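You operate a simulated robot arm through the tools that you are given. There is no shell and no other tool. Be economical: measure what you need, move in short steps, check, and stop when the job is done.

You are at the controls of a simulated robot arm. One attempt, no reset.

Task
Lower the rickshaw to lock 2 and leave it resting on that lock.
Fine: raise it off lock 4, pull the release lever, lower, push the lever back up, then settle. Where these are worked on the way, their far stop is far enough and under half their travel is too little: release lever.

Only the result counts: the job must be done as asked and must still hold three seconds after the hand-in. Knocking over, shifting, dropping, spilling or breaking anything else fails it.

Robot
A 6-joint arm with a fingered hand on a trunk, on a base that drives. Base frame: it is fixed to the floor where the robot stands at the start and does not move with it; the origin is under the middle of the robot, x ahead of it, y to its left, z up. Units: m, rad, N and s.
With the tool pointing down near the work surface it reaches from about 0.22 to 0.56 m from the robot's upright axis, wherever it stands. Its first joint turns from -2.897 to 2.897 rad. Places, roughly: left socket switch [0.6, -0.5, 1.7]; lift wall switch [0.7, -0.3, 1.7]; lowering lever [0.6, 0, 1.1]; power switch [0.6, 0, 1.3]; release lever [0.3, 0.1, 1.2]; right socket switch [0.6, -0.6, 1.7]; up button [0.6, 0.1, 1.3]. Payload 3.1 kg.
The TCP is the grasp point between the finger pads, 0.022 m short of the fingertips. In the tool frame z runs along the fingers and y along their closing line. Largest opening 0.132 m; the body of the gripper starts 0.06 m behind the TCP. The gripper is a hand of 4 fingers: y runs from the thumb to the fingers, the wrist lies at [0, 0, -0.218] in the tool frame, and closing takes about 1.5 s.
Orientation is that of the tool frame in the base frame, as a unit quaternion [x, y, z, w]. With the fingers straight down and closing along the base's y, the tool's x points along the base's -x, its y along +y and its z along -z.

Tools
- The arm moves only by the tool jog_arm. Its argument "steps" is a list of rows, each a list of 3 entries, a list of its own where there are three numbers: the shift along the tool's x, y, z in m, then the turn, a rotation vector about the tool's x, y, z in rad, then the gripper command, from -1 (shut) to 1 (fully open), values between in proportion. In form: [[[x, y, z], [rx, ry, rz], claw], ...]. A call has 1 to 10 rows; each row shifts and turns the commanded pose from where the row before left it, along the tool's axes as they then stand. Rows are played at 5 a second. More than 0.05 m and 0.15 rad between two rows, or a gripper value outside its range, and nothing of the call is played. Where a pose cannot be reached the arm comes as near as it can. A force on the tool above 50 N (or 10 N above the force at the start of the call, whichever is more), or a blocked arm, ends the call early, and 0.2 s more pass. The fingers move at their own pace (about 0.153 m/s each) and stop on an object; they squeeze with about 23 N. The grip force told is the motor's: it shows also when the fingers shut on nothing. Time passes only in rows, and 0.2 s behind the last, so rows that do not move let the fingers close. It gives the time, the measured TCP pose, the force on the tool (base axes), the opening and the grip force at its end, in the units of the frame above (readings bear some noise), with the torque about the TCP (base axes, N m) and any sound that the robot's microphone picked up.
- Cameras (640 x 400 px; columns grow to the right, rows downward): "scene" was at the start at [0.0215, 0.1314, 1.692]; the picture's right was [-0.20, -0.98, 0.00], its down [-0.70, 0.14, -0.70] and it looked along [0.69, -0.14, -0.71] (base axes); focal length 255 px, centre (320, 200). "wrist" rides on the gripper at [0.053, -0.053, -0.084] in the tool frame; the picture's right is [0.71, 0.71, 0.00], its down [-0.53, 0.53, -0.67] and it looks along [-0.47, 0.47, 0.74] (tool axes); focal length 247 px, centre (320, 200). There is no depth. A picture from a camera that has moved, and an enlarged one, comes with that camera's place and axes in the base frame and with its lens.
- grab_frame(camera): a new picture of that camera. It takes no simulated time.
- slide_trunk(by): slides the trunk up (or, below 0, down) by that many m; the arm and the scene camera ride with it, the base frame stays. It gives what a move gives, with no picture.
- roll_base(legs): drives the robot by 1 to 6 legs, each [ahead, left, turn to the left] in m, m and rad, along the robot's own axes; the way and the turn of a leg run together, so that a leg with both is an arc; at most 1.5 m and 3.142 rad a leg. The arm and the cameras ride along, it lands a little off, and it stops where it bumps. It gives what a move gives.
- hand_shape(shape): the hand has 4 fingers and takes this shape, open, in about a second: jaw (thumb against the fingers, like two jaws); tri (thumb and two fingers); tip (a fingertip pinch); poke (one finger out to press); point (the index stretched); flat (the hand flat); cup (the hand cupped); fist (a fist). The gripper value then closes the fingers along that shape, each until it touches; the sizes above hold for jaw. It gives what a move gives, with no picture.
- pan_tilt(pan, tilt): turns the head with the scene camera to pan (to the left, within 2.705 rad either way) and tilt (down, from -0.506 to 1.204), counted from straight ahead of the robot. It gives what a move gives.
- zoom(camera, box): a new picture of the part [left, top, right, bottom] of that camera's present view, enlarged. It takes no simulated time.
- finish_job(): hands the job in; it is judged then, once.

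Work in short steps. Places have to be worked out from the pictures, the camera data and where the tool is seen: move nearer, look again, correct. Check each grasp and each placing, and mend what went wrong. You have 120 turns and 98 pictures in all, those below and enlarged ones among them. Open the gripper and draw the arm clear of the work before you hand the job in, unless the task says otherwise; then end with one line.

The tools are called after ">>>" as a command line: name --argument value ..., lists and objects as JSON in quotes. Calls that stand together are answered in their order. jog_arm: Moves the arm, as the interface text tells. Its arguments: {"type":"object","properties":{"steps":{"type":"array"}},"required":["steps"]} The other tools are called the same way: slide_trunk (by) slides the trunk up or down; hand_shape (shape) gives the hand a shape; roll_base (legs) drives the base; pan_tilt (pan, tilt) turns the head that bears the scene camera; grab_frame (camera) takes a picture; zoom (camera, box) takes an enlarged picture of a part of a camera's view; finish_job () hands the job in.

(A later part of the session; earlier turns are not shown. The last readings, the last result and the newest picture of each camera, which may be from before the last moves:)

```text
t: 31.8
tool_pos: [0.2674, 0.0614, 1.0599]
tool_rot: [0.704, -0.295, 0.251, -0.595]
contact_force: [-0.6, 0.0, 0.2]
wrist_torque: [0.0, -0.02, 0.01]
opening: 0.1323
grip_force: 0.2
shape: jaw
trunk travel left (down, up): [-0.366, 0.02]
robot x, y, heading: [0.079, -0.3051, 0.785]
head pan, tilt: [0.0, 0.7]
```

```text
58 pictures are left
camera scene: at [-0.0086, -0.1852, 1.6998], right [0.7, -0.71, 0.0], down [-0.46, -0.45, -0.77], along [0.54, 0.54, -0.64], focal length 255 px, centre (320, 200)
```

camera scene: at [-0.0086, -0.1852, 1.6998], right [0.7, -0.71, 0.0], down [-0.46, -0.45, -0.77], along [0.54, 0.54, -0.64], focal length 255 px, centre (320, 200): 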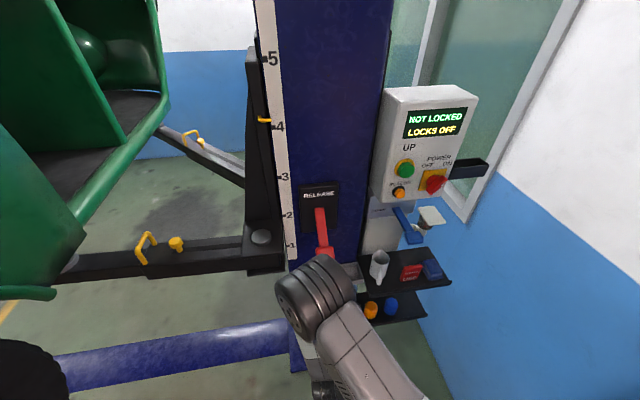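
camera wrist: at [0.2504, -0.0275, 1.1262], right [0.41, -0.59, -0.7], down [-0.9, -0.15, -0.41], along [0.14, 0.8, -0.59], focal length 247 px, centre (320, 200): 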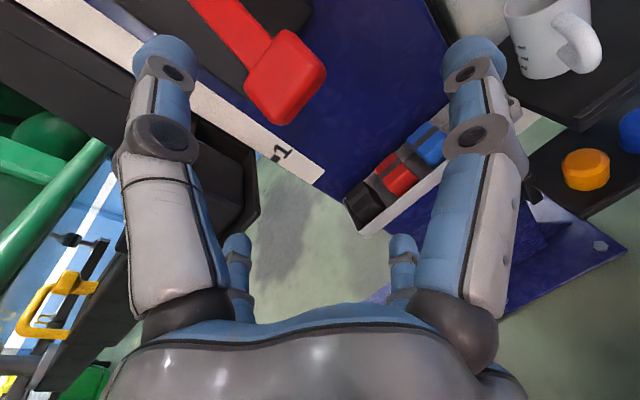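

Display: "NOT LOCKED / LOCKS OFF" — release is pulled. Next the blue lowering lever (paddle ≈ (0.57,-0.02,1.09)). Withdraw and raise the hand, then move base right and ahead.

>>> jog_arm --steps '[[[0, 0, -0.04], [0, 0, 0], 1], [[0, -0.04, -0.01], [0, 0, 0], 1], [[0, -0.04, -0.01], [0, 0, 0], 1], [[0, -0.03, 0], [0, 0, 0], 1]]'

>>> roll_base --legs '[[0, -0.16, 0], [0.06, 0, 0]]'

>>> grab_frame --camera "wrist"

>>> grab_frame --camera "scene"

```text
t: 32.8
tool_pos: [0.2353, 0.0736, 1.1628]
tool_rot: [0.703, -0.295, 0.251, -0.597]
contact_force: [-0.2, -0.2, -0.2]
wrist_torque: [0.05, -0.03, -0.01]
opening: 0.1318
grip_force: 0.1
shape: jaw
out of reach, approached as far as the arm can: row 2, 3, 4
trunk travel left (down, up): [-0.366, 0.02]
robot x, y, heading: [0.0754, -0.3064, 0.783]
head pan, tilt: [0.0, 0.7]
```

```text
t: 34.8
tool_pos: [0.3938, 0.0038, 1.1619]
tool_rot: [0.703, -0.295, 0.252, -0.596]
contact_force: [0.4, -0.6, 0.4]
wrist_torque: [0.01, 0.03, -0.01]
opening: 0.1321
grip_force: 0.0
shape: jaw
trunk travel left (down, up): [-0.366, 0.02]
robot x, y, heading: [0.2291, -0.3777, 0.779]
head pan, tilt: [0.0, 0.7]
```

```text
57 pictures are left
camera wrist: at [0.3766, -0.0853, 1.2277], right [0.41, -0.59, -0.7], down [-0.9, -0.14, -0.41], along [0.14, 0.8, -0.59], focal length 247 px, centre (320, 200)
```

wrist: 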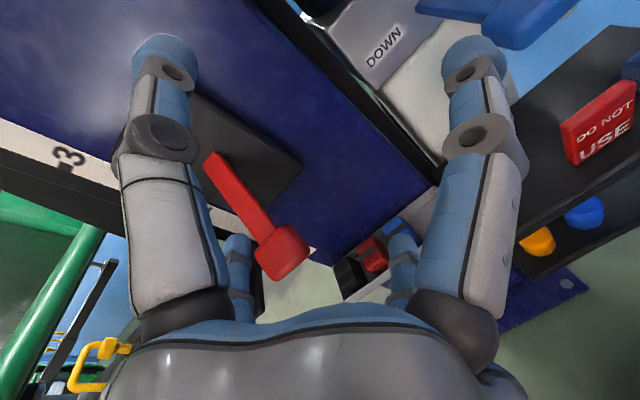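

```text
56 pictures are left
camera scene: at [0.1504, -0.2542, 1.6999], right [0.7, -0.71, 0.0], down [-0.46, -0.45, -0.76], along [0.54, 0.54, -0.65], focal length 255 px, centre (320, 200)
```

scene: 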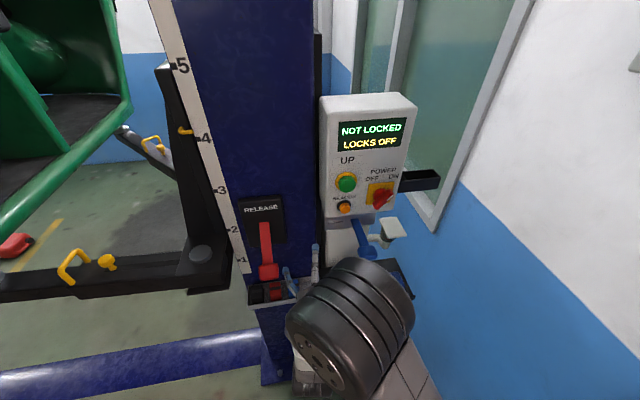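

Paddle estimated at (0.578,-0.015,1.09). Move hand right 14 cm at this height, then look.

>>> jog_arm --steps '[[[0.04, 0, 0], [0, 0, 0], 1], [[0.04, 0, 0], [0, 0, 0], 1], [[0.04, 0, 0], [0, 0, 0], 1], [[0.02, 0, 0], [0, 0, 0], 1], [[0, 0, 0], [0, 0, 0], 1]]'

>>> grab_frame --camera "wrist"

>>> grab_frame --camera "scene"

```text
t: 36.0
tool_pos: [0.5054, -0.0294, 1.1433]
tool_rot: [0.703, -0.296, 0.252, -0.596]
contact_force: [0.6, -0.3, 0.1]
wrist_torque: [-0.02, 0.0, -0.01]
opening: 0.132
grip_force: 0.1
shape: jaw
out of reach, approached as far as the arm can: row 1, 2, 3, 4
trunk travel left (down, up): [-0.366, 0.02]
robot x, y, heading: [0.229, -0.3751, 0.783]
head pan, tilt: [0.0, 0.7]
```

```text
55 pictures are left
camera wrist: at [0.4885, -0.118, 1.2096], right [0.41, -0.59, -0.7], down [-0.9, -0.14, -0.41], along [0.14, 0.8, -0.59], focal length 247 px, centre (320, 200)
```

wrist: 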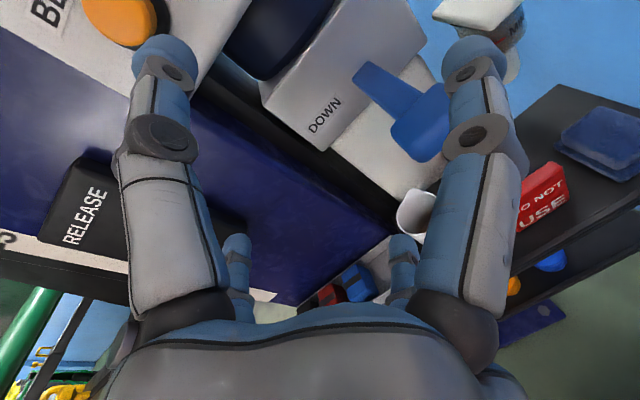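

```text
54 pictures are left
camera scene: at [0.1483, -0.2547, 1.6998], right [0.7, -0.71, 0.0], down [-0.46, -0.45, -0.76], along [0.54, 0.54, -0.64], focal length 255 px, centre (320, 200)
```

scene: 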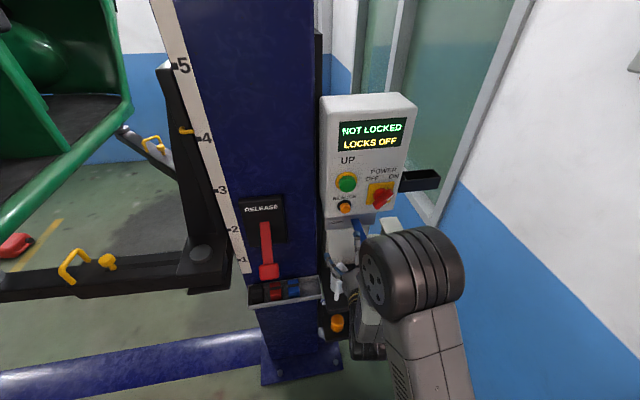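

Paddle refined to (0.587,-0.015,1.08); mug rim is well below at z≈0.89. Align right and down, staying in front of the paddle.

>>> jog_arm --steps '[[[0.025, 0, -0.01], [0, 0, 0], 1], [[0.023, 0.01, -0.005], [0, 0, 0], 1], [[0, 0.025, 0.004], [0, 0, 0], 1], [[0, 0.025, 0.004], [0, 0, 0], 1], [[0, 0, 0], [0, 0, 0], 1]]'

>>> grab_frame --camera "wrist"

```text
t: 37.2
tool_pos: [0.5051, -0.0317, 1.0878]
tool_rot: [0.702, -0.297, 0.252, -0.596]
contact_force: [0.5, 0.1, 0.1]
wrist_torque: [0.05, 0.04, 0.02]
opening: 0.1323
grip_force: 0.0
shape: jaw
out of reach, approached as far as the arm can: row 1, 2
trunk travel left (down, up): [-0.366, 0.02]
robot x, y, heading: [0.2322, -0.3769, 0.779]
head pan, tilt: [0.0, 0.7]
```

```text
53 pictures are left
camera wrist: at [0.4869, -0.1209, 1.1532], right [0.41, -0.59, -0.7], down [-0.9, -0.14, -0.41], along [0.14, 0.8, -0.59], focal length 247 px, centre (320, 200)
```

wrist: 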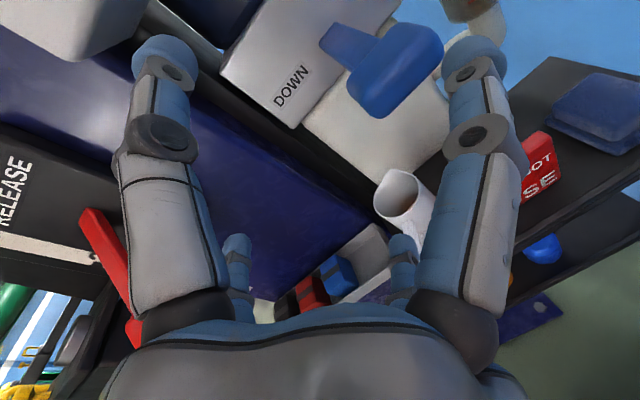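

The arm can't shift right there; use the base instead (5 cm right, 1 cm ahead).

>>> roll_base --legs '[[0.0, -0.05, 0]]'

>>> grab_frame --camera "wrist"

```text
t: 38.1
tool_pos: [0.5389, -0.0675, 1.0858]
tool_rot: [0.702, -0.297, 0.253, -0.596]
contact_force: [0.0, -0.7, 0.4]
wrist_torque: [-0.01, 0.01, -0.01]
opening: 0.1322
grip_force: 0.0
shape: jaw
trunk travel left (down, up): [-0.366, 0.02]
robot x, y, heading: [0.2708, -0.4085, 0.779]
head pan, tilt: [0.0, 0.7]
```

```text
52 pictures are left
camera wrist: at [0.5221, -0.1562, 1.1532], right [0.41, -0.59, -0.7], down [-0.9, -0.14, -0.41], along [0.14, 0.8, -0.59], focal length 247 px, centre (320, 200)
```

wrist: 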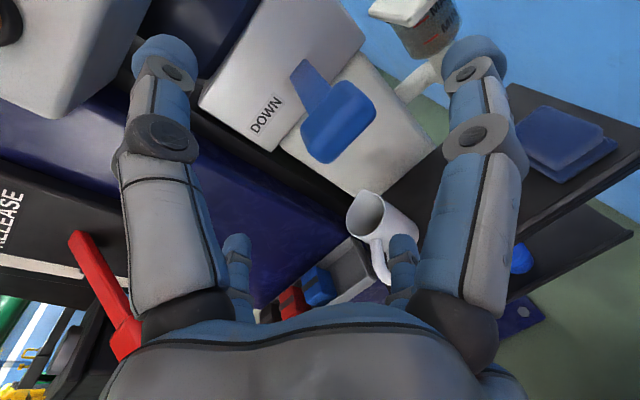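

Now aligned. Advance 5.5 cm so the paddle enters the open jaws, then partially close.

>>> jog_arm --steps '[[[0, 0, 0.02], [0, 0, 0], 1], [[0, 0, 0.02], [0, 0, 0], 1], [[0, 0, 0.017], [0, 0, 0], 1], [[0, 0, 0], [0, 0, 0], 1]]'

>>> grab_frame --camera "wrist"

```text
t: 39.1
tool_pos: [0.5689, -0.0207, 1.0793]
tool_rot: [0.701, -0.299, 0.256, -0.595]
contact_force: [0.2, 0.1, -0.7]
wrist_torque: [-0.03, 0.02, 0.0]
opening: 0.1321
grip_force: 0.1
shape: jaw
out of reach, approached as far as the arm can: row 1, 2, 3
trunk travel left (down, up): [-0.366, 0.02]
robot x, y, heading: [0.2658, -0.4122, 0.779]
head pan, tilt: [0.0, 0.7]
```

```text
51 pictures are left
camera wrist: at [0.5511, -0.1101, 1.1451], right [0.41, -0.59, -0.7], down [-0.9, -0.14, -0.41], along [0.15, 0.79, -0.59], focal length 247 px, centre (320, 200)
```

wrist: 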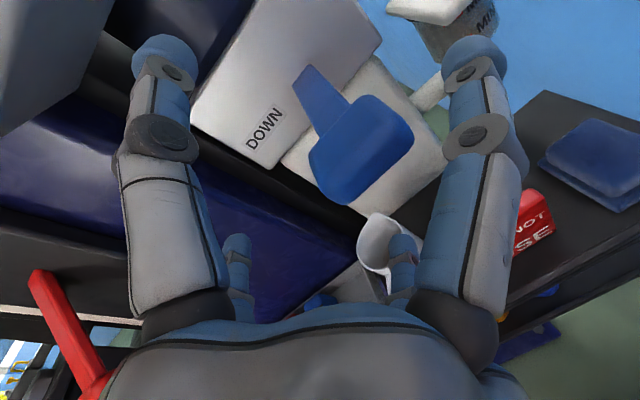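

Need ~2 cm right and ~1.5 cm ahead; do it with the base.

>>> roll_base --legs '[[0.016, -0.02, 0]]'

>>> jog_arm --steps '[[[0, 0.01, 0], [0, 0, 0], -0.25], [[0, 0, 0], [0, 0, 0], -0.25], [[0, 0, 0], [0, 0, 0], -0.25], [[0, 0, 0], [0, 0, 0], -0.25]]'

>>> grab_frame --camera "wrist"

>>> grab_frame --camera "scene"

```text
t: 39.9
tool_pos: [0.5943, -0.0238, 1.0789]
tool_rot: [0.701, -0.298, 0.256, -0.595]
contact_force: [-0.1, -0.6, -0.2]
wrist_torque: [0.0, -0.01, -0.03]
opening: 0.1321
grip_force: 0.1
shape: jaw
trunk travel left (down, up): [-0.366, 0.02]
robot x, y, heading: [0.2907, -0.4156, 0.78]
head pan, tilt: [0.0, 0.7]
```

```text
t: 40.9
tool_pos: [0.5931, -0.0256, 1.0686]
tool_rot: [0.701, -0.298, 0.256, -0.595]
contact_force: [-2.2, 1.5, 0.9]
wrist_torque: [0.01, 0.01, 0.09]
opening: 0.0507
grip_force: 0.1
shape: jaw
trunk travel left (down, up): [-0.366, 0.02]
robot x, y, heading: [0.2951, -0.4148, 0.783]
head pan, tilt: [0.0, 0.7]
```

```text
50 pictures are left
camera wrist: at [0.575, -0.1145, 1.1351], right [0.41, -0.59, -0.7], down [-0.9, -0.14, -0.41], along [0.15, 0.79, -0.59], focal length 247 px, centre (320, 200)
```

wrist: 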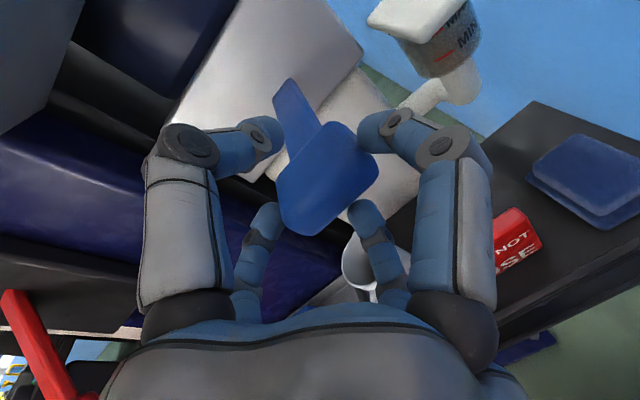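

```text
49 pictures are left
camera scene: at [0.2084, -0.293, 1.6998], right [0.7, -0.71, 0.0], down [-0.46, -0.45, -0.76], along [0.54, 0.54, -0.64], focal length 255 px, centre (320, 200)
```

scene: 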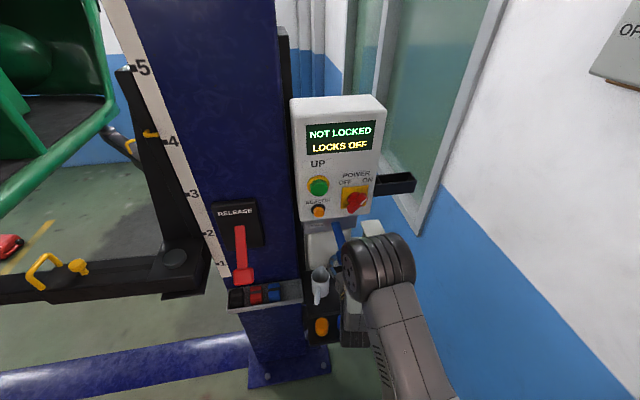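

Paddle is in the jaws as the red knob was. Press down gently in small steps and watch the display.

>>> jog_arm --steps '[[[0, 0.012, 0.003], [0, 0, 0], -0.25], [[0, 0.012, 0.003], [0, 0, 0], -0.25]]'

>>> grab_frame --camera "scene"

```text
t: 41.5
tool_pos: [0.5941, -0.0226, 1.0439]
tool_rot: [0.701, -0.3, 0.256, -0.595]
contact_force: [-1.2, 0.7, 1.3]
wrist_torque: [0.06, 0.04, 0.06]
opening: 0.051
grip_force: 0.0
shape: jaw
trunk travel left (down, up): [-0.366, 0.02]
robot x, y, heading: [0.2969, -0.4161, 0.785]
head pan, tilt: [0.0, 0.7]
```

```text
48 pictures are left
camera scene: at [0.2082, -0.2928, 1.6998], right [0.7, -0.71, 0.0], down [-0.46, -0.45, -0.76], along [0.54, 0.54, -0.64], focal length 255 px, centre (320, 200)
```

scene: 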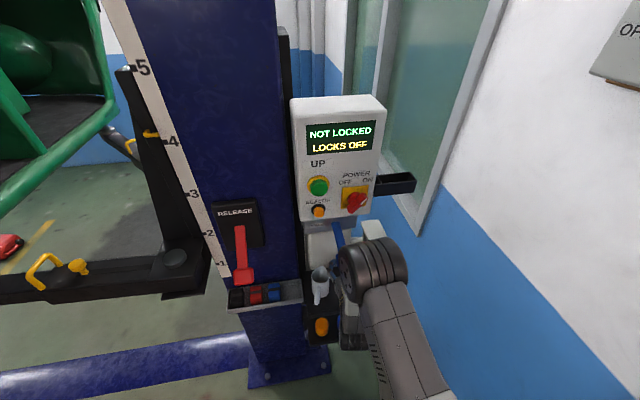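

>>> jog_arm --steps '[[[0, 0.01, 0.003], [0, 0, 0], -0.25], [[0, 0.01, 0.003], [0, 0, 0], -0.25]]'

>>> grab_frame --camera "wrist"

>>> grab_frame --camera "scene"

```text
t: 42.1
tool_pos: [0.5974, -0.0218, 1.0241]
tool_rot: [0.701, -0.299, 0.256, -0.595]
contact_force: [-3.1, 2.4, 2.6]
wrist_torque: [0.1, 0.0, 0.04]
opening: 0.0512
grip_force: 0.0
shape: jaw
trunk travel left (down, up): [-0.366, 0.02]
robot x, y, heading: [0.2909, -0.4171, 0.781]
head pan, tilt: [0.0, 0.7]
```

```text
47 pictures are left
camera wrist: at [0.5784, -0.1104, 1.0905], right [0.41, -0.59, -0.7], down [-0.9, -0.13, -0.41], along [0.15, 0.79, -0.59], focal length 247 px, centre (320, 200)
```

wrist: 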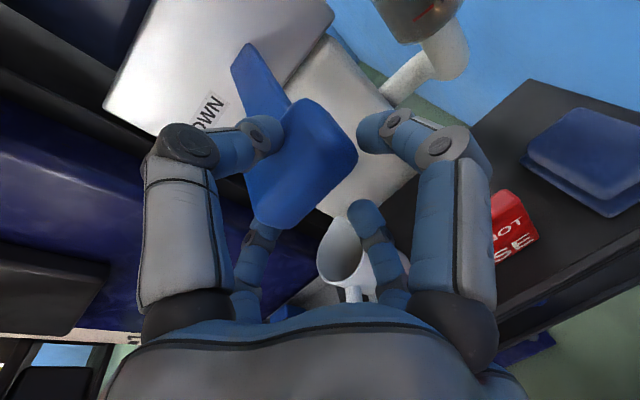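

```text
46 pictures are left
camera scene: at [0.208, -0.293, 1.6998], right [0.7, -0.71, 0.0], down [-0.46, -0.45, -0.77], along [0.54, 0.54, -0.64], focal length 255 px, centre (320, 200)
```

scene: 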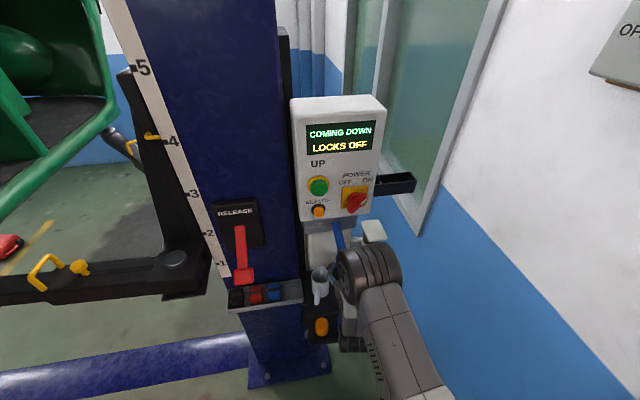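

"COMING DOWN". Hold briefly and measure the speed on the ruler.

>>> jog_arm --steps '[[[0, 0, 0], [0, 0, 0], -0.25], [[0, 0, 0], [0, 0, 0], -0.25], [[0, 0, 0], [0, 0, 0], -0.25]]'

>>> zoom --camera "scene" --box '[100, 60, 400, 290]'

```text
t: 42.9
tool_pos: [0.5974, -0.022, 1.0245]
tool_rot: [0.701, -0.3, 0.256, -0.595]
contact_force: [-2.5, 1.2, 2.5]
wrist_torque: [0.11, -0.03, 0.03]
opening: 0.0512
grip_force: 0.0
shape: jaw
trunk travel left (down, up): [-0.366, 0.02]
robot x, y, heading: [0.294, -0.413, 0.779]
head pan, tilt: [0.0, 0.7]
```

```text
1.74 times, centred on (250, 175) of scene
camera zoom: at [0.208, -0.293, 1.6998], right [0.7, -0.71, 0.0], down [-0.46, -0.45, -0.77], along [0.54, 0.54, -0.64], focal length 444 px, centre (442, 244)
```

zoom: 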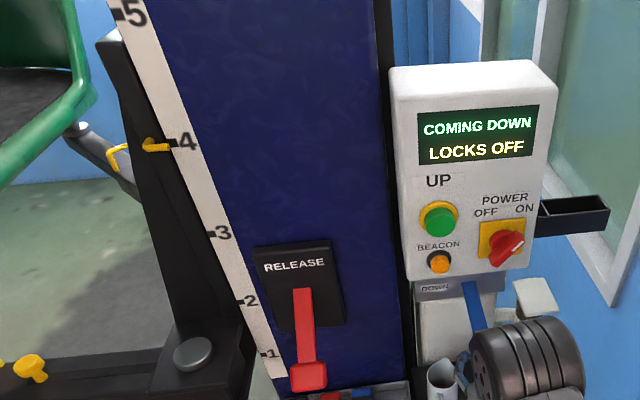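

Roughly 0.2 lock per second; hold longer.

>>> jog_arm --steps '[[[0, 0, 0], [0, 0, 0], -0.25], [[0, 0, 0], [0, 0, 0], -0.25], [[0, 0, 0], [0, 0, 0], -0.25], [[0, 0, 0], [0, 0, 0], -0.25], [[0, 0, 0], [0, 0, 0], -0.25], [[0, 0, 0], [0, 0, 0], -0.25], [[0, 0, 0], [0, 0, 0], -0.25], [[0, 0, 0], [0, 0, 0], -0.25]]'

>>> zoom --camera "scene" --box '[100, 60, 400, 290]'

```text
t: 44.7
tool_pos: [0.5968, -0.0213, 1.0244]
tool_rot: [0.701, -0.3, 0.256, -0.594]
contact_force: [-2.0, 1.0, 2.9]
wrist_torque: [0.1, -0.01, 0.06]
opening: 0.0513
grip_force: 0.1
shape: jaw
trunk travel left (down, up): [-0.366, 0.02]
robot x, y, heading: [0.293, -0.415, 0.779]
head pan, tilt: [0.0, 0.7]
```

```text
1.74 times, centred on (250, 175) of scene
camera zoom: at [0.2079, -0.2931, 1.6998], right [0.7, -0.71, 0.0], down [-0.46, -0.45, -0.77], along [0.54, 0.54, -0.64], focal length 444 px, centre (442, 244)
```

zoom: 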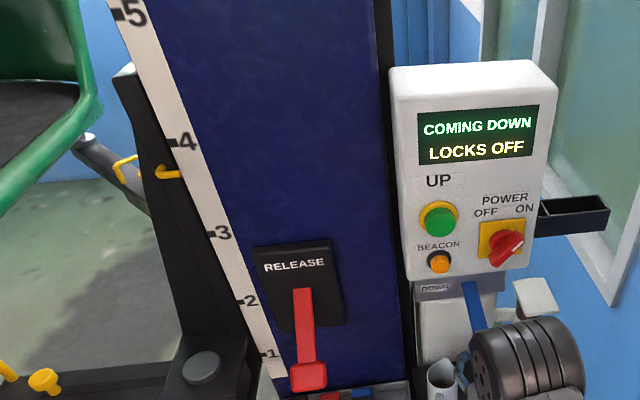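

Speed ≈0.17 lock/s, pointer ~3.65. Hold two more full calls, then check.

>>> jog_arm --steps '[[[0, 0, 0], [0, 0, 0], -0.25], [[0, 0, 0], [0, 0, 0], -0.25], [[0, 0, 0], [0, 0, 0], -0.25], [[0, 0, 0], [0, 0, 0], -0.25], [[0, 0, 0], [0, 0, 0], -0.25], [[0, 0, 0], [0, 0, 0], -0.25], [[0, 0, 0], [0, 0, 0], -0.25], [[0, 0, 0], [0, 0, 0], -0.25], [[0, 0, 0], [0, 0, 0], -0.25], [[0, 0, 0], [0, 0, 0], -0.25]]'

>>> jog_arm --steps '[[[0, 0, 0], [0, 0, 0], -0.25], [[0, 0, 0], [0, 0, 0], -0.25], [[0, 0, 0], [0, 0, 0], -0.25], [[0, 0, 0], [0, 0, 0], -0.25], [[0, 0, 0], [0, 0, 0], -0.25], [[0, 0, 0], [0, 0, 0], -0.25], [[0, 0, 0], [0, 0, 0], -0.25], [[0, 0, 0], [0, 0, 0], -0.25], [[0, 0, 0], [0, 0, 0], -0.25], [[0, 0, 0], [0, 0, 0], -0.25]]'

>>> zoom --camera "scene" --box '[100, 60, 400, 290]'

```text
t: 46.9
tool_pos: [0.5971, -0.0212, 1.0244]
tool_rot: [0.7, -0.3, 0.256, -0.595]
contact_force: [-2.5, 1.3, 3.2]
wrist_torque: [0.09, -0.03, 0.06]
opening: 0.0513
grip_force: 0.0
shape: jaw
trunk travel left (down, up): [-0.366, 0.02]
robot x, y, heading: [0.2936, -0.4156, 0.778]
head pan, tilt: [0.0, 0.7]
```

```text
t: 49.1
tool_pos: [0.5962, -0.0209, 1.0249]
tool_rot: [0.701, -0.299, 0.257, -0.595]
contact_force: [-2.5, 1.4, 3.2]
wrist_torque: [0.11, 0.0, 0.05]
opening: 0.0513
grip_force: 0.2
shape: jaw
trunk travel left (down, up): [-0.366, 0.02]
robot x, y, heading: [0.2974, -0.4191, 0.779]
head pan, tilt: [0.0, 0.7]
```

```text
1.74 times, centred on (250, 175) of scene
camera zoom: at [0.2079, -0.2931, 1.6998], right [0.7, -0.71, 0.0], down [-0.46, -0.45, -0.77], along [0.54, 0.54, -0.64], focal length 444 px, centre (442, 244)
```

zoom: 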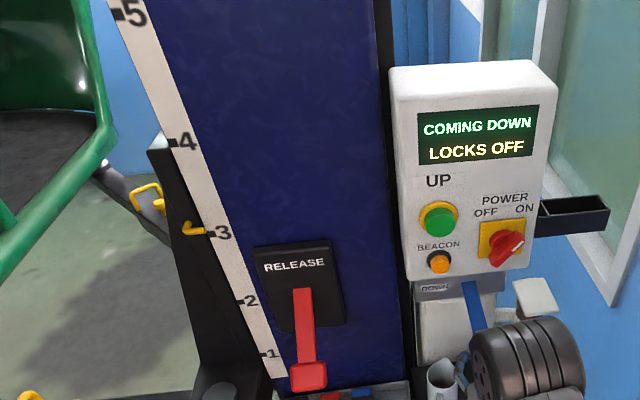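

At ~lock 3. Anywhere clearly between 3 and 2 is fine; hold ~3 s more, then raise the hand to stop.

>>> jog_arm --steps '[[[0, 0, 0], [0, 0, 0], -0.25], [[0, 0, 0], [0, 0, 0], -0.25], [[0, 0, 0], [0, 0, 0], -0.25], [[0, 0, 0], [0, 0, 0], -0.25], [[0, 0, 0], [0, 0, 0], -0.25], [[0, 0, 0], [0, 0, 0], -0.25], [[0, 0, 0], [0, 0, 0], -0.25], [[0, 0, 0], [0, 0, 0], -0.25], [[0, 0, 0], [0, 0, 0], -0.25], [[0, 0, 0], [0, 0, 0], -0.25]]'

>>> jog_arm --steps '[[[0, 0, 0], [0, 0, 0], -0.25], [[0, 0, 0], [0, 0, 0], -0.25], [[0, 0, 0], [0, 0, 0], -0.25], [[0, 0, 0], [0, 0, 0], -0.25], [[0, -0.011, -0.003], [0, 0, 0], -0.25], [[0, -0.011, -0.003], [0, 0, 0], -0.25], [[0, -0.011, -0.003], [0, 0, 0], -0.25], [[0, -0.01, -0.003], [0, 0, 0], -0.25]]'

>>> zoom --camera "scene" --box '[100, 60, 400, 290]'

>>> grab_frame --camera "wrist"

```text
t: 51.3
tool_pos: [0.5963, -0.0228, 1.0242]
tool_rot: [0.701, -0.298, 0.256, -0.595]
contact_force: [-2.3, 0.4, 2.8]
wrist_torque: [0.09, -0.05, 0.04]
opening: 0.0512
grip_force: 0.0
shape: jaw
trunk travel left (down, up): [-0.366, 0.02]
robot x, y, heading: [0.2961, -0.4194, 0.781]
head pan, tilt: [0.0, 0.7]
```

```text
t: 53.1
tool_pos: [0.5921, -0.0251, 1.0687]
tool_rot: [0.702, -0.298, 0.255, -0.594]
contact_force: [-0.1, 2.0, -1.8]
wrist_torque: [-0.03, 0.02, 0.04]
opening: 0.0509
grip_force: 0.2
shape: jaw
trunk travel left (down, up): [-0.366, 0.02]
robot x, y, heading: [0.2936, -0.4162, 0.782]
head pan, tilt: [0.0, 0.7]
```

```text
1.74 times, centred on (250, 175) of scene
camera zoom: at [0.2086, -0.2929, 1.6998], right [0.7, -0.71, 0.0], down [-0.46, -0.45, -0.76], along [0.54, 0.54, -0.64], focal length 444 px, centre (442, 244)
```

zoom: 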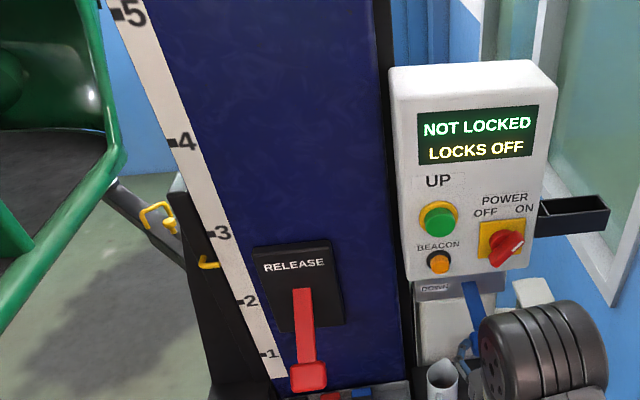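

```text
41 pictures are left
camera wrist: at [0.5754, -0.1142, 1.1344], right [0.41, -0.59, -0.7], down [-0.9, -0.14, -0.41], along [0.15, 0.79, -0.59], focal length 247 px, centre (320, 200)
```

wrist: 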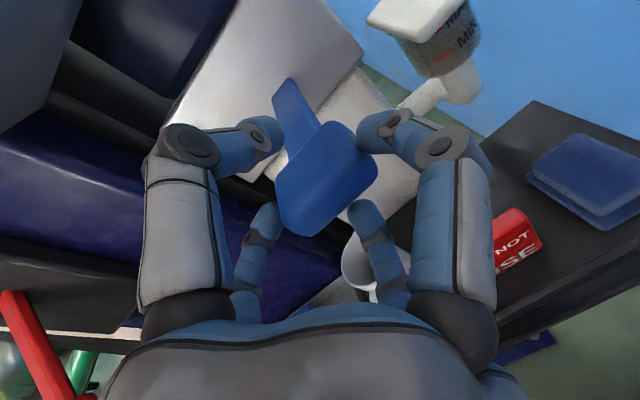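

Stopped between 3 and 2 (~2.5), blue lever sprung back up. Open jaws, back out, and drive to the release lever.

>>> jog_arm --steps '[[[0, 0, 0], [0, 0, 0], 1], [[0, 0, 0], [0, 0, 0], 1], [[0, 0, 0], [0, 0, 0], 1]]'

>>> roll_base --legs '[[-0.15, 0, 0], [0, 0.26, 0]]'

>>> grab_frame --camera "wrist"

>>> grab_frame --camera "scene"

```text
t: 53.9
tool_pos: [0.5933, -0.0259, 1.0677]
tool_rot: [0.702, -0.299, 0.255, -0.594]
contact_force: [-0.1, 0.0, -0.5]
wrist_torque: [-0.03, 0.0, 0.01]
opening: 0.132
grip_force: 0.1
shape: jaw
trunk travel left (down, up): [-0.366, 0.02]
robot x, y, heading: [0.2936, -0.4168, 0.782]
head pan, tilt: [0.0, 0.7]
```

```text
t: 56.7
tool_pos: [0.3027, 0.0555, 1.0684]
tool_rot: [0.702, -0.297, 0.254, -0.595]
contact_force: [-0.2, -0.1, -0.6]
wrist_torque: [0.02, 0.03, -0.02]
opening: 0.1316
grip_force: 0.1
shape: jaw
trunk travel left (down, up): [-0.366, 0.02]
robot x, y, heading: [0.0072, -0.335, 0.788]
head pan, tilt: [0.0, 0.7]
```

```text
40 pictures are left
camera wrist: at [0.2852, -0.0331, 1.1345], right [0.41, -0.59, -0.7], down [-0.9, -0.14, -0.41], along [0.14, 0.8, -0.59], focal length 247 px, centre (320, 200)
```

wrist: 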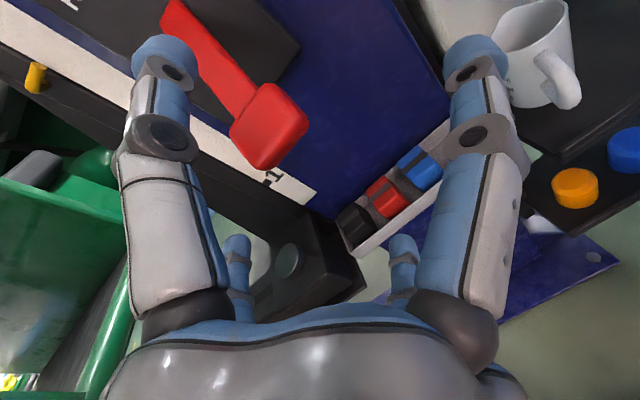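

```text
39 pictures are left
camera scene: at [-0.0808, -0.214, 1.6997], right [0.71, -0.71, 0.0], down [-0.45, -0.46, -0.76], along [0.54, 0.54, -0.64], focal length 255 px, centre (320, 200)
```

scene: 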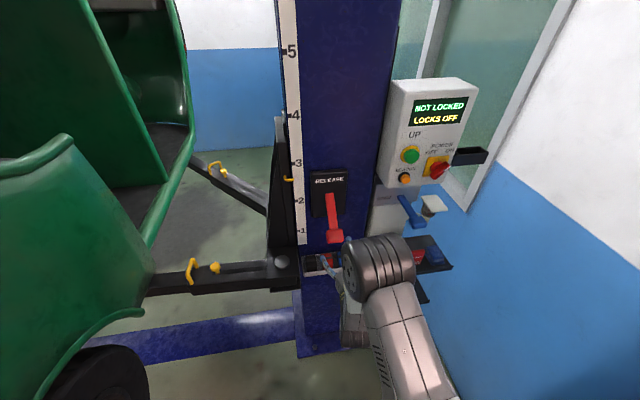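

Knob at (0.342,0.134,1.078). Shift left 2.7 cm and advance ~6.5 cm to straddle it.

>>> jog_arm --steps '[[[-0.013, -0.01, 0.0], [0, 0, 0], 1], [[-0.014, -0.01, 0.01], [0, 0, 0], 1], [[0, 0, 0.03], [0, 0, 0], 1], [[0, 0, 0.03], [0, 0, 0], 1], [[0, 0, 0], [0, 0, 0], 1]]'

>>> grab_frame --camera "wrist"

```text
t: 57.9
tool_pos: [0.3382, 0.126, 1.0773]
tool_rot: [0.703, -0.296, 0.254, -0.595]
contact_force: [0.1, 0.8, -0.5]
wrist_torque: [-0.05, 0.03, -0.01]
opening: 0.132
grip_force: 0.1
shape: jaw
trunk travel left (down, up): [-0.366, 0.02]
robot x, y, heading: [0.0068, -0.3374, 0.789]
head pan, tilt: [0.0, 0.7]
```

```text
38 pictures are left
camera wrist: at [0.3204, 0.0366, 1.1437], right [0.41, -0.59, -0.7], down [-0.9, -0.14, -0.41], along [0.14, 0.8, -0.59], focal length 247 px, centre (320, 200)
```

wrist: 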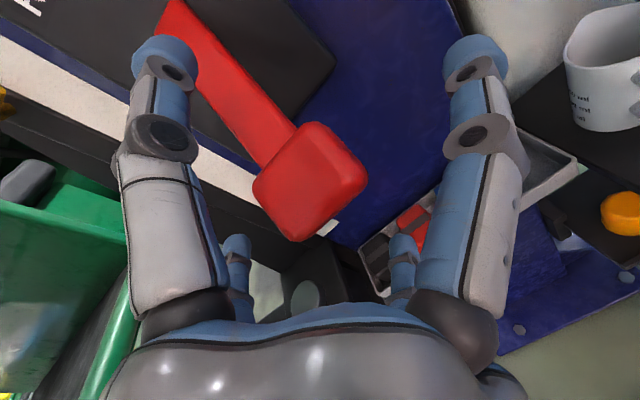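

Knob centred. Close partially and push up along the arc.

>>> jog_arm --steps '[[[0, 0, -0.006], [0, 0, 0], -0.25], [[0, 0, 0], [0, 0, 0], -0.25], [[0, 0, 0], [0, 0, 0], -0.25], [[0, 0, 0], [0, 0, 0], -0.25], [[0, -0.01, -0.006], [0, 0, 0], -0.25], [[0, -0.012, -0.007], [0, 0, 0], -0.25], [[0, -0.012, -0.006], [0, 0, 0], -0.25]]'

>>> grab_frame --camera "wrist"

```text
t: 59.5
tool_pos: [0.3233, 0.1107, 1.1138]
tool_rot: [0.702, -0.299, 0.253, -0.595]
contact_force: [-1.0, -3.2, -3.5]
wrist_torque: [-0.17, 0.07, -0.02]
opening: 0.0523
grip_force: 0.0
shape: jaw
trunk travel left (down, up): [-0.366, 0.02]
robot x, y, heading: [0.0032, -0.3347, 0.784]
head pan, tilt: [0.0, 0.7]
```

```text
37 pictures are left
camera wrist: at [0.3067, 0.0223, 1.18], right [0.41, -0.59, -0.7], down [-0.9, -0.14, -0.41], along [0.14, 0.79, -0.59], focal length 247 px, centre (320, 200)
```

wrist: 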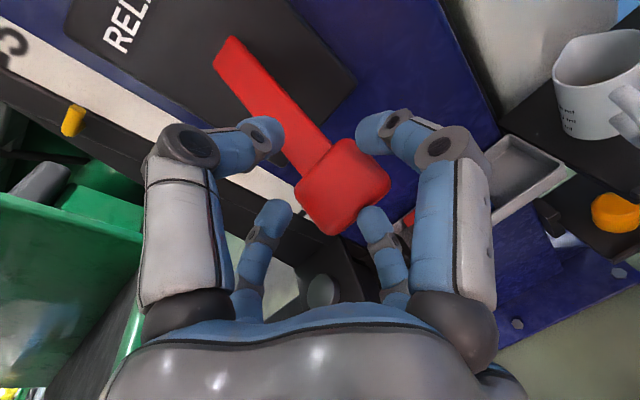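

Lower fingers carry the knob. Continue up to the stop.

>>> jog_arm --steps '[[[0, -0.012, -0.006], [0, 0, 0], -0.25], [[0, -0.012, -0.005], [0, 0, 0], -0.25], [[0, -0.012, -0.004], [0, 0, 0], -0.25], [[0, -0.012, -0.003], [0, 0, 0], -0.25], [[0, -0.012, -0.002], [0, 0, 0], -0.25], [[0, -0.01, -0.002], [0, 0, 0], -0.25]]'

>>> grab_frame --camera "wrist"

>>> grab_frame --camera "scene"

```text
t: 60.9
tool_pos: [0.3148, 0.1002, 1.1881]
tool_rot: [0.702, -0.297, 0.253, -0.596]
contact_force: [-6.5, -24.4, -7.1]
wrist_torque: [-1.79, 0.49, -0.01]
opening: 0.0593
grip_force: 0.0
shape: jaw
trunk travel left (down, up): [-0.366, 0.02]
robot x, y, heading: [0.0053, -0.336, 0.788]
head pan, tilt: [0.0, 0.7]
```

```text
36 pictures are left
camera wrist: at [0.2971, 0.0105, 1.2536], right [0.41, -0.59, -0.7], down [-0.9, -0.14, -0.41], along [0.15, 0.8, -0.59], focal length 247 px, centre (320, 200)
```

wrist: 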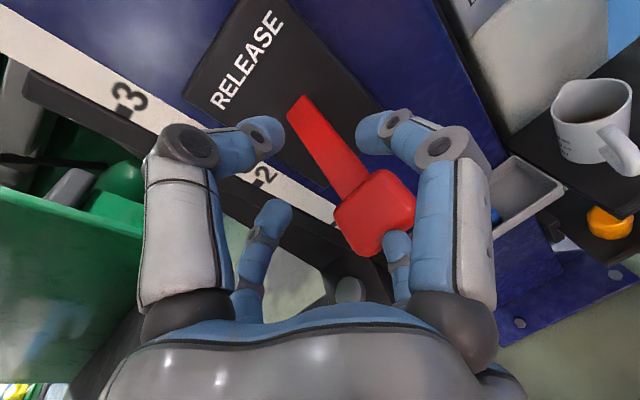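

```text
35 pictures are left
camera scene: at [-0.0818, -0.2212, 1.7002], right [0.71, -0.71, 0.0], down [-0.45, -0.45, -0.77], along [0.54, 0.54, -0.64], focal length 255 px, centre (320, 200)
```

scene: 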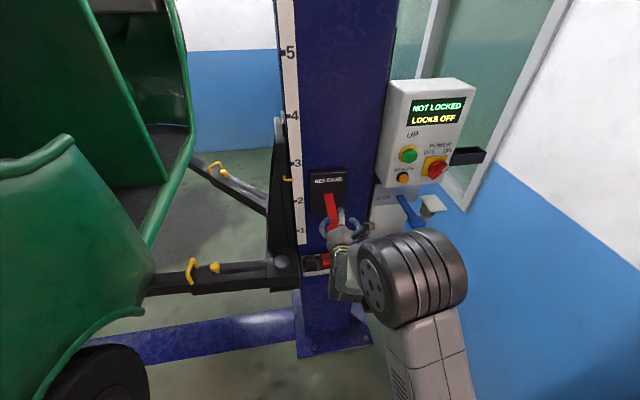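

Not yet up (LOCKS OFF still); the knob is pushing outward against my hand. I'll back off 2 cm and lift more.

>>> jog_arm --steps '[[[0, 0, -0.015], [0, 0, 0], -0.25], [[0, -0.005, -0.005], [0, 0, 0], -0.25], [[0, -0.01, 0], [0, 0, 0], -0.25], [[0, -0.01, 0], [0, 0, 0], -0.25]]'

>>> grab_frame --camera "wrist"

```text
t: 61.9
tool_pos: [0.3009, 0.0924, 1.2166]
tool_rot: [0.703, -0.297, 0.254, -0.595]
contact_force: [-8.6, -9.9, -3.6]
wrist_torque: [-0.57, 0.43, 0.02]
opening: 0.054
grip_force: 0.0
shape: jaw
trunk travel left (down, up): [-0.366, 0.02]
robot x, y, heading: [0.0056, -0.3381, 0.787]
head pan, tilt: [0.0, 0.7]
```

```text
34 pictures are left
camera wrist: at [0.2843, 0.0044, 1.2816], right [0.41, -0.59, -0.7], down [-0.9, -0.14, -0.41], along [0.14, 0.8, -0.59], focal length 247 px, centre (320, 200)
```

wrist: 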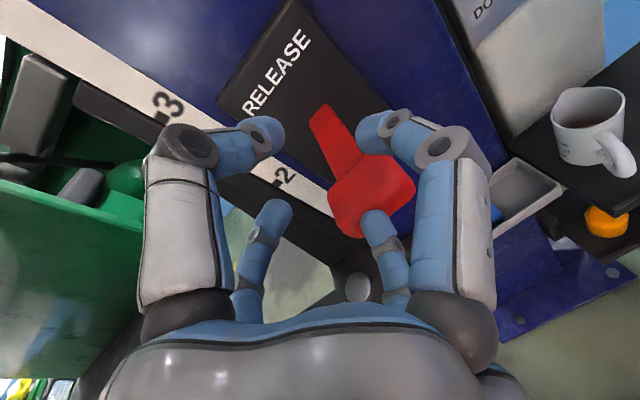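

>>> zoom --camera "scene" --box '[260, 60, 500, 260]'

```text
2.00 times, centred on (380, 160) of scene
camera zoom: at [-0.0828, -0.2173, 1.6999], right [0.71, -0.71, 0.0], down [-0.45, -0.45, -0.77], along [0.54, 0.54, -0.64], focal length 510 px, centre (200, 280)
```

zoom: 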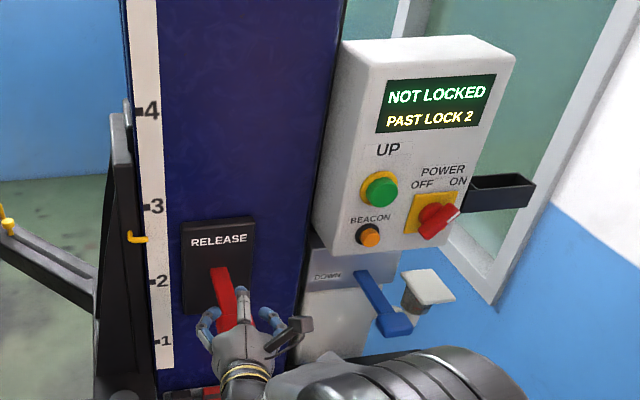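

"PAST LOCK 2" — the locks are re-engaged. Push a bit more to be at the upper stop.

>>> jog_arm --steps '[[[0, -0.006, -0.003], [0, 0, 0], -0.25], [[0, -0.006, -0.002], [0, 0, 0], -0.25], [[0, -0.005, 0], [0, 0, 0], -0.25]]'

>>> grab_frame --camera "wrist"

```text
t: 62.7
tool_pos: [0.3018, 0.0934, 1.232]
tool_rot: [0.702, -0.297, 0.254, -0.596]
contact_force: [0.3, 0.4, 0.2]
wrist_torque: [0.0, 0.01, 0.02]
opening: 0.0499
grip_force: 0.0
shape: jaw
trunk travel left (down, up): [-0.366, 0.02]
robot x, y, heading: [0.0065, -0.3373, 0.788]
head pan, tilt: [0.0, 0.7]
```

```text
32 pictures are left
camera wrist: at [0.2843, 0.0037, 1.2989], right [0.41, -0.59, -0.7], down [-0.9, -0.14, -0.41], along [0.14, 0.8, -0.59], focal length 247 px, centre (320, 200)
```

wrist: 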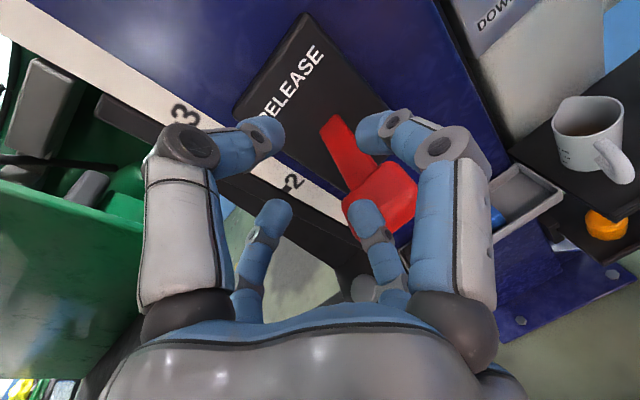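

The fingers slid past the knob's front. Withdraw and check the lever's position.

>>> jog_arm --steps '[[[0, 0, -0.03], [0, 0, 0], -0.25], [[0, 0, -0.03], [0, 0, 0], 1], [[0, 0, 0], [0, 0, 0], 1], [[0, 0, 0], [0, 0, 0], 1]]'

>>> grab_frame --camera "wrist"

>>> zoom --camera "scene" --box '[260, 60, 500, 260]'

```text
t: 63.7
tool_pos: [0.2594, 0.0507, 1.2445]
tool_rot: [0.702, -0.297, 0.254, -0.596]
contact_force: [0.1, -0.8, -0.5]
wrist_torque: [-0.02, 0.01, 0.03]
opening: 0.132
grip_force: 0.0
shape: jaw
trunk travel left (down, up): [-0.366, 0.02]
robot x, y, heading: [0.0052, -0.3357, 0.785]
head pan, tilt: [0.0, 0.7]
```

```text
31 pictures are left
camera wrist: at [0.2412, -0.0387, 1.3099], right [0.41, -0.59, -0.7], down [-0.9, -0.14, -0.41], along [0.14, 0.8, -0.59], focal length 247 px, centre (320, 200)
```

wrist: 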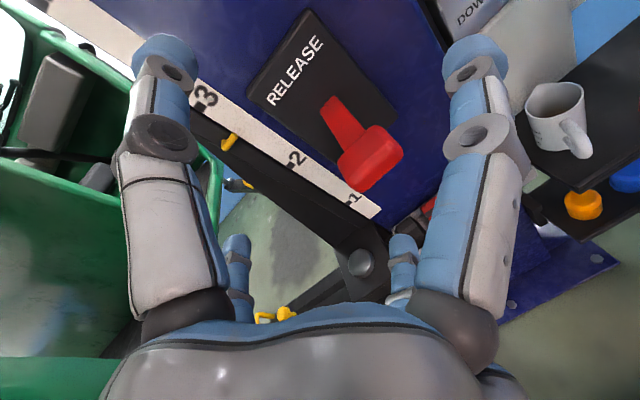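

```text
2.00 times, centred on (380, 160) of scene
camera zoom: at [-0.0806, -0.2151, 1.6998], right [0.71, -0.71, 0.0], down [-0.45, -0.46, -0.77], along [0.54, 0.54, -0.64], focal length 510 px, centre (200, 280)
```

zoom: 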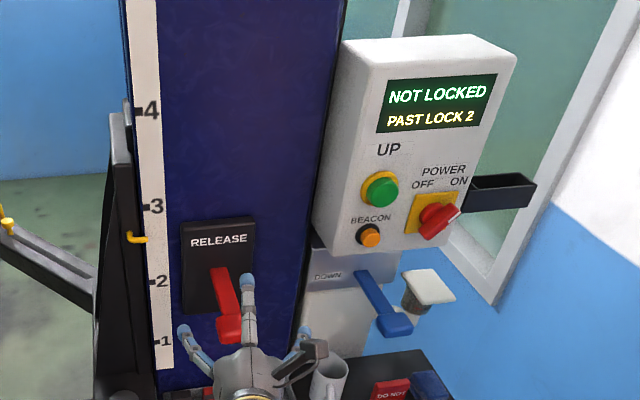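

Knob at z≈1.153, slightly below its original 1.172. I'll re-engage deeper and push it fully up.

>>> jog_arm --steps '[[[0, 0.031, 0.0], [0, 0, 0], 1], [[0, 0.031, 0.0], [0, 0, 0], 1], [[0, 0, 0.04], [0, 0, 0], 1], [[0, 0, 0.04], [0, 0, 0], 1], [[0, 0, 0.035], [0, 0, 0], 1], [[0, 0, 0], [0, 0, 0], 1]]'

>>> grab_frame --camera "wrist"

```text
t: 65.1
tool_pos: [0.3332, 0.123, 1.1616]
tool_rot: [0.703, -0.296, 0.253, -0.595]
contact_force: [0.4, -0.9, -0.5]
wrist_torque: [-0.02, 0.01, 0.02]
opening: 0.1319
grip_force: 0.2
shape: jaw
trunk travel left (down, up): [-0.366, 0.02]
robot x, y, heading: [0.0057, -0.3415, 0.785]
head pan, tilt: [0.0, 0.7]
```

```text
29 pictures are left
camera wrist: at [0.3154, 0.0343, 1.2276], right [0.41, -0.59, -0.7], down [-0.9, -0.14, -0.41], along [0.14, 0.8, -0.59], focal length 247 px, centre (320, 200)
```

wrist: 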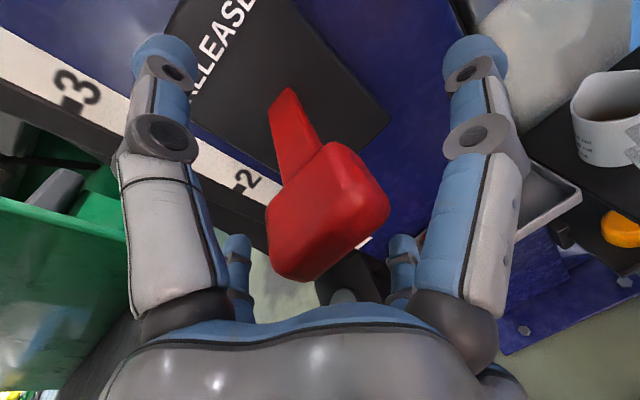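

Knob deep in the hand. Close partially and lift by about 3–4 cm with slight backing.

>>> jog_arm --steps '[[[0, 0, 0], [0, 0, 0], -0.25], [[0, 0, 0], [0, 0, 0], -0.25], [[0, 0, 0], [0, 0, 0], -0.25], [[0, 0, 0], [0, 0, 0], -0.25], [[0, -0.01, -0.003], [0, 0, 0], -0.25], [[0, -0.01, -0.003], [0, 0, 0], -0.25], [[0, -0.01, -0.003], [0, 0, 0], -0.25]]'

>>> grab_frame --camera "wrist"

```text
t: 66.7
tool_pos: [0.3304, 0.1215, 1.1893]
tool_rot: [0.704, -0.296, 0.253, -0.594]
contact_force: [0.3, 2.1, -7.1]
wrist_torque: [0.03, 0.04, 0.0]
opening: 0.0551
grip_force: 0.1
shape: jaw
trunk travel left (down, up): [-0.366, 0.02]
robot x, y, heading: [0.0061, -0.3354, 0.784]
head pan, tilt: [0.0, 0.7]
```

```text
28 pictures are left
camera wrist: at [0.3135, 0.033, 1.2568], right [0.41, -0.59, -0.69], down [-0.9, -0.14, -0.41], along [0.14, 0.79, -0.59], focal length 247 px, centre (320, 200)
```

wrist: 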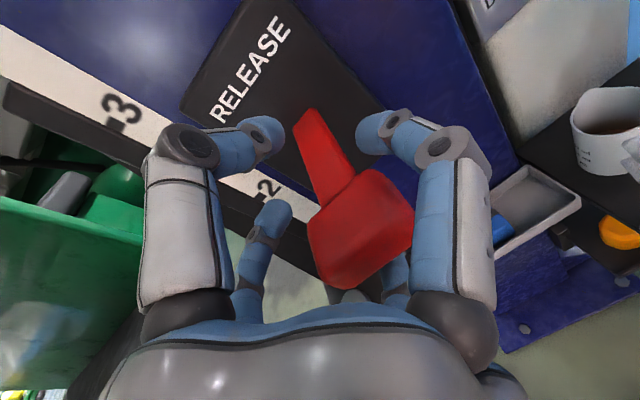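

>>> jog_arm --steps '[[[0, -0.006, -0.001], [0, 0, 0], -0.25], [[0, -0.006, -0.001], [0, 0, 0], -0.25], [[0, -0.006, 0], [0, 0, 0], -0.25]]'

>>> grab_frame --camera "wrist"

```text
t: 67.5
tool_pos: [0.3343, 0.1225, 1.2052]
tool_rot: [0.707, -0.298, 0.252, -0.59]
contact_force: [-0.5, 0.6, -36.1]
wrist_torque: [0.73, -0.71, -0.03]
opening: 0.0586
grip_force: 0.0
shape: jaw
trunk travel left (down, up): [-0.366, 0.02]
robot x, y, heading: [0.0046, -0.3348, 0.784]
head pan, tilt: [0.0, 0.7]
```

```text
27 pictures are left
camera wrist: at [0.3167, 0.0357, 1.2722], right [0.4, -0.6, -0.69], down [-0.9, -0.15, -0.4], along [0.14, 0.79, -0.6], focal length 247 px, centre (320, 200)
```

wrist: 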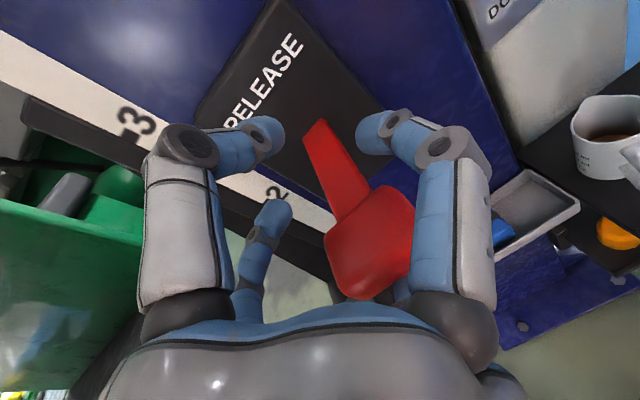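

Hard stop (36 N) — lever fully up. Relax, open, withdraw, and drive back right toward the blue lever.

>>> jog_arm --steps '[[[0, 0.014, 0], [0, 0, 0], -0.25], [[0, 0, 0], [0, 0, 0], 1], [[0, 0, 0], [0, 0, 0], 1], [[0, 0, 0], [0, 0, 0], 1], [[0, 0, -0.035], [0, 0, 0], 1], [[0, 0, -0.035], [0, 0, 0], 1], [[0, 0, 0], [0, 0, 0], 1]]'

>>> zoom --camera "scene" --box '[260, 60, 500, 260]'

>>> roll_base --legs '[[0, -0.27, 0]]'

>>> jog_arm --steps '[[[0, 0.03, 0], [0, 0, 0], 1], [[0, 0.03, 0], [0, 0, 0], 1], [[0, 0.03, 0], [0, 0, 0], 1], [[0, 0.025, 0], [0, 0, 0], 1], [[0, 0, 0], [0, 0, 0], 1]]'

>>> grab_frame --camera "wrist"

```text
t: 69.1
tool_pos: [0.279, 0.072, 1.2097]
tool_rot: [0.703, -0.296, 0.253, -0.595]
contact_force: [0.3, -0.2, 0.3]
wrist_torque: [-0.01, -0.01, 0.0]
opening: 0.1319
grip_force: 0.0
shape: jaw
trunk travel left (down, up): [-0.366, 0.02]
robot x, y, heading: [0.0021, -0.3367, 0.779]
head pan, tilt: [0.0, 0.7]
```

```text
2.00 times, centred on (380, 160) of scene
camera zoom: at [-0.0797, -0.214, 1.6998], right [0.71, -0.71, 0.0], down [-0.46, -0.46, -0.76], along [0.54, 0.54, -0.64], focal length 510 px, centre (200, 280)
```

zoom: 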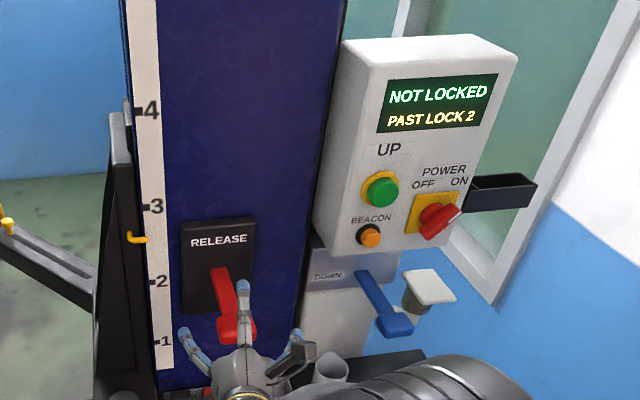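

```text
t: 71.0
tool_pos: [0.4689, -0.118, 1.2092]
tool_rot: [0.702, -0.298, 0.253, -0.596]
contact_force: [-0.4, -0.3, -0.2]
wrist_torque: [0.02, -0.01, 0.03]
opening: 0.1318
grip_force: 0.1
shape: jaw
trunk travel left (down, up): [-0.366, 0.02]
robot x, y, heading: [0.1939, -0.5248, 0.785]
head pan, tilt: [0.0, 0.7]
```

```text
t: 72.2
tool_pos: [0.4554, -0.1302, 1.0974]
tool_rot: [0.701, -0.297, 0.254, -0.596]
contact_force: [0.0, 0.3, -0.7]
wrist_torque: [0.0, -0.01, 0.0]
opening: 0.132
grip_force: 0.0
shape: jaw
trunk travel left (down, up): [-0.366, 0.02]
robot x, y, heading: [0.1962, -0.5256, 0.785]
head pan, tilt: [0.0, 0.7]
```

```text
25 pictures are left
camera wrist: at [0.4378, -0.219, 1.1638], right [0.41, -0.59, -0.7], down [-0.9, -0.14, -0.41], along [0.15, 0.8, -0.59], focal length 247 px, centre (320, 200)
```

wrist: 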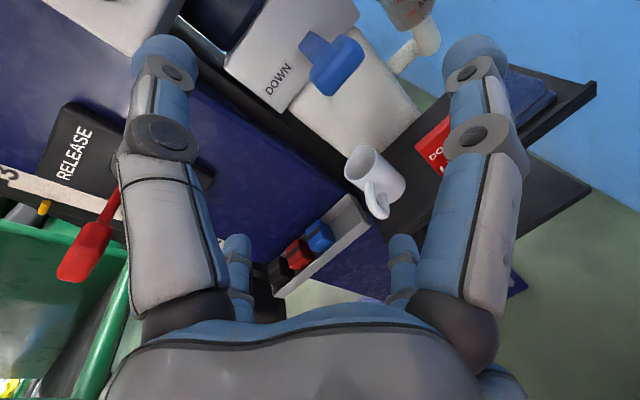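

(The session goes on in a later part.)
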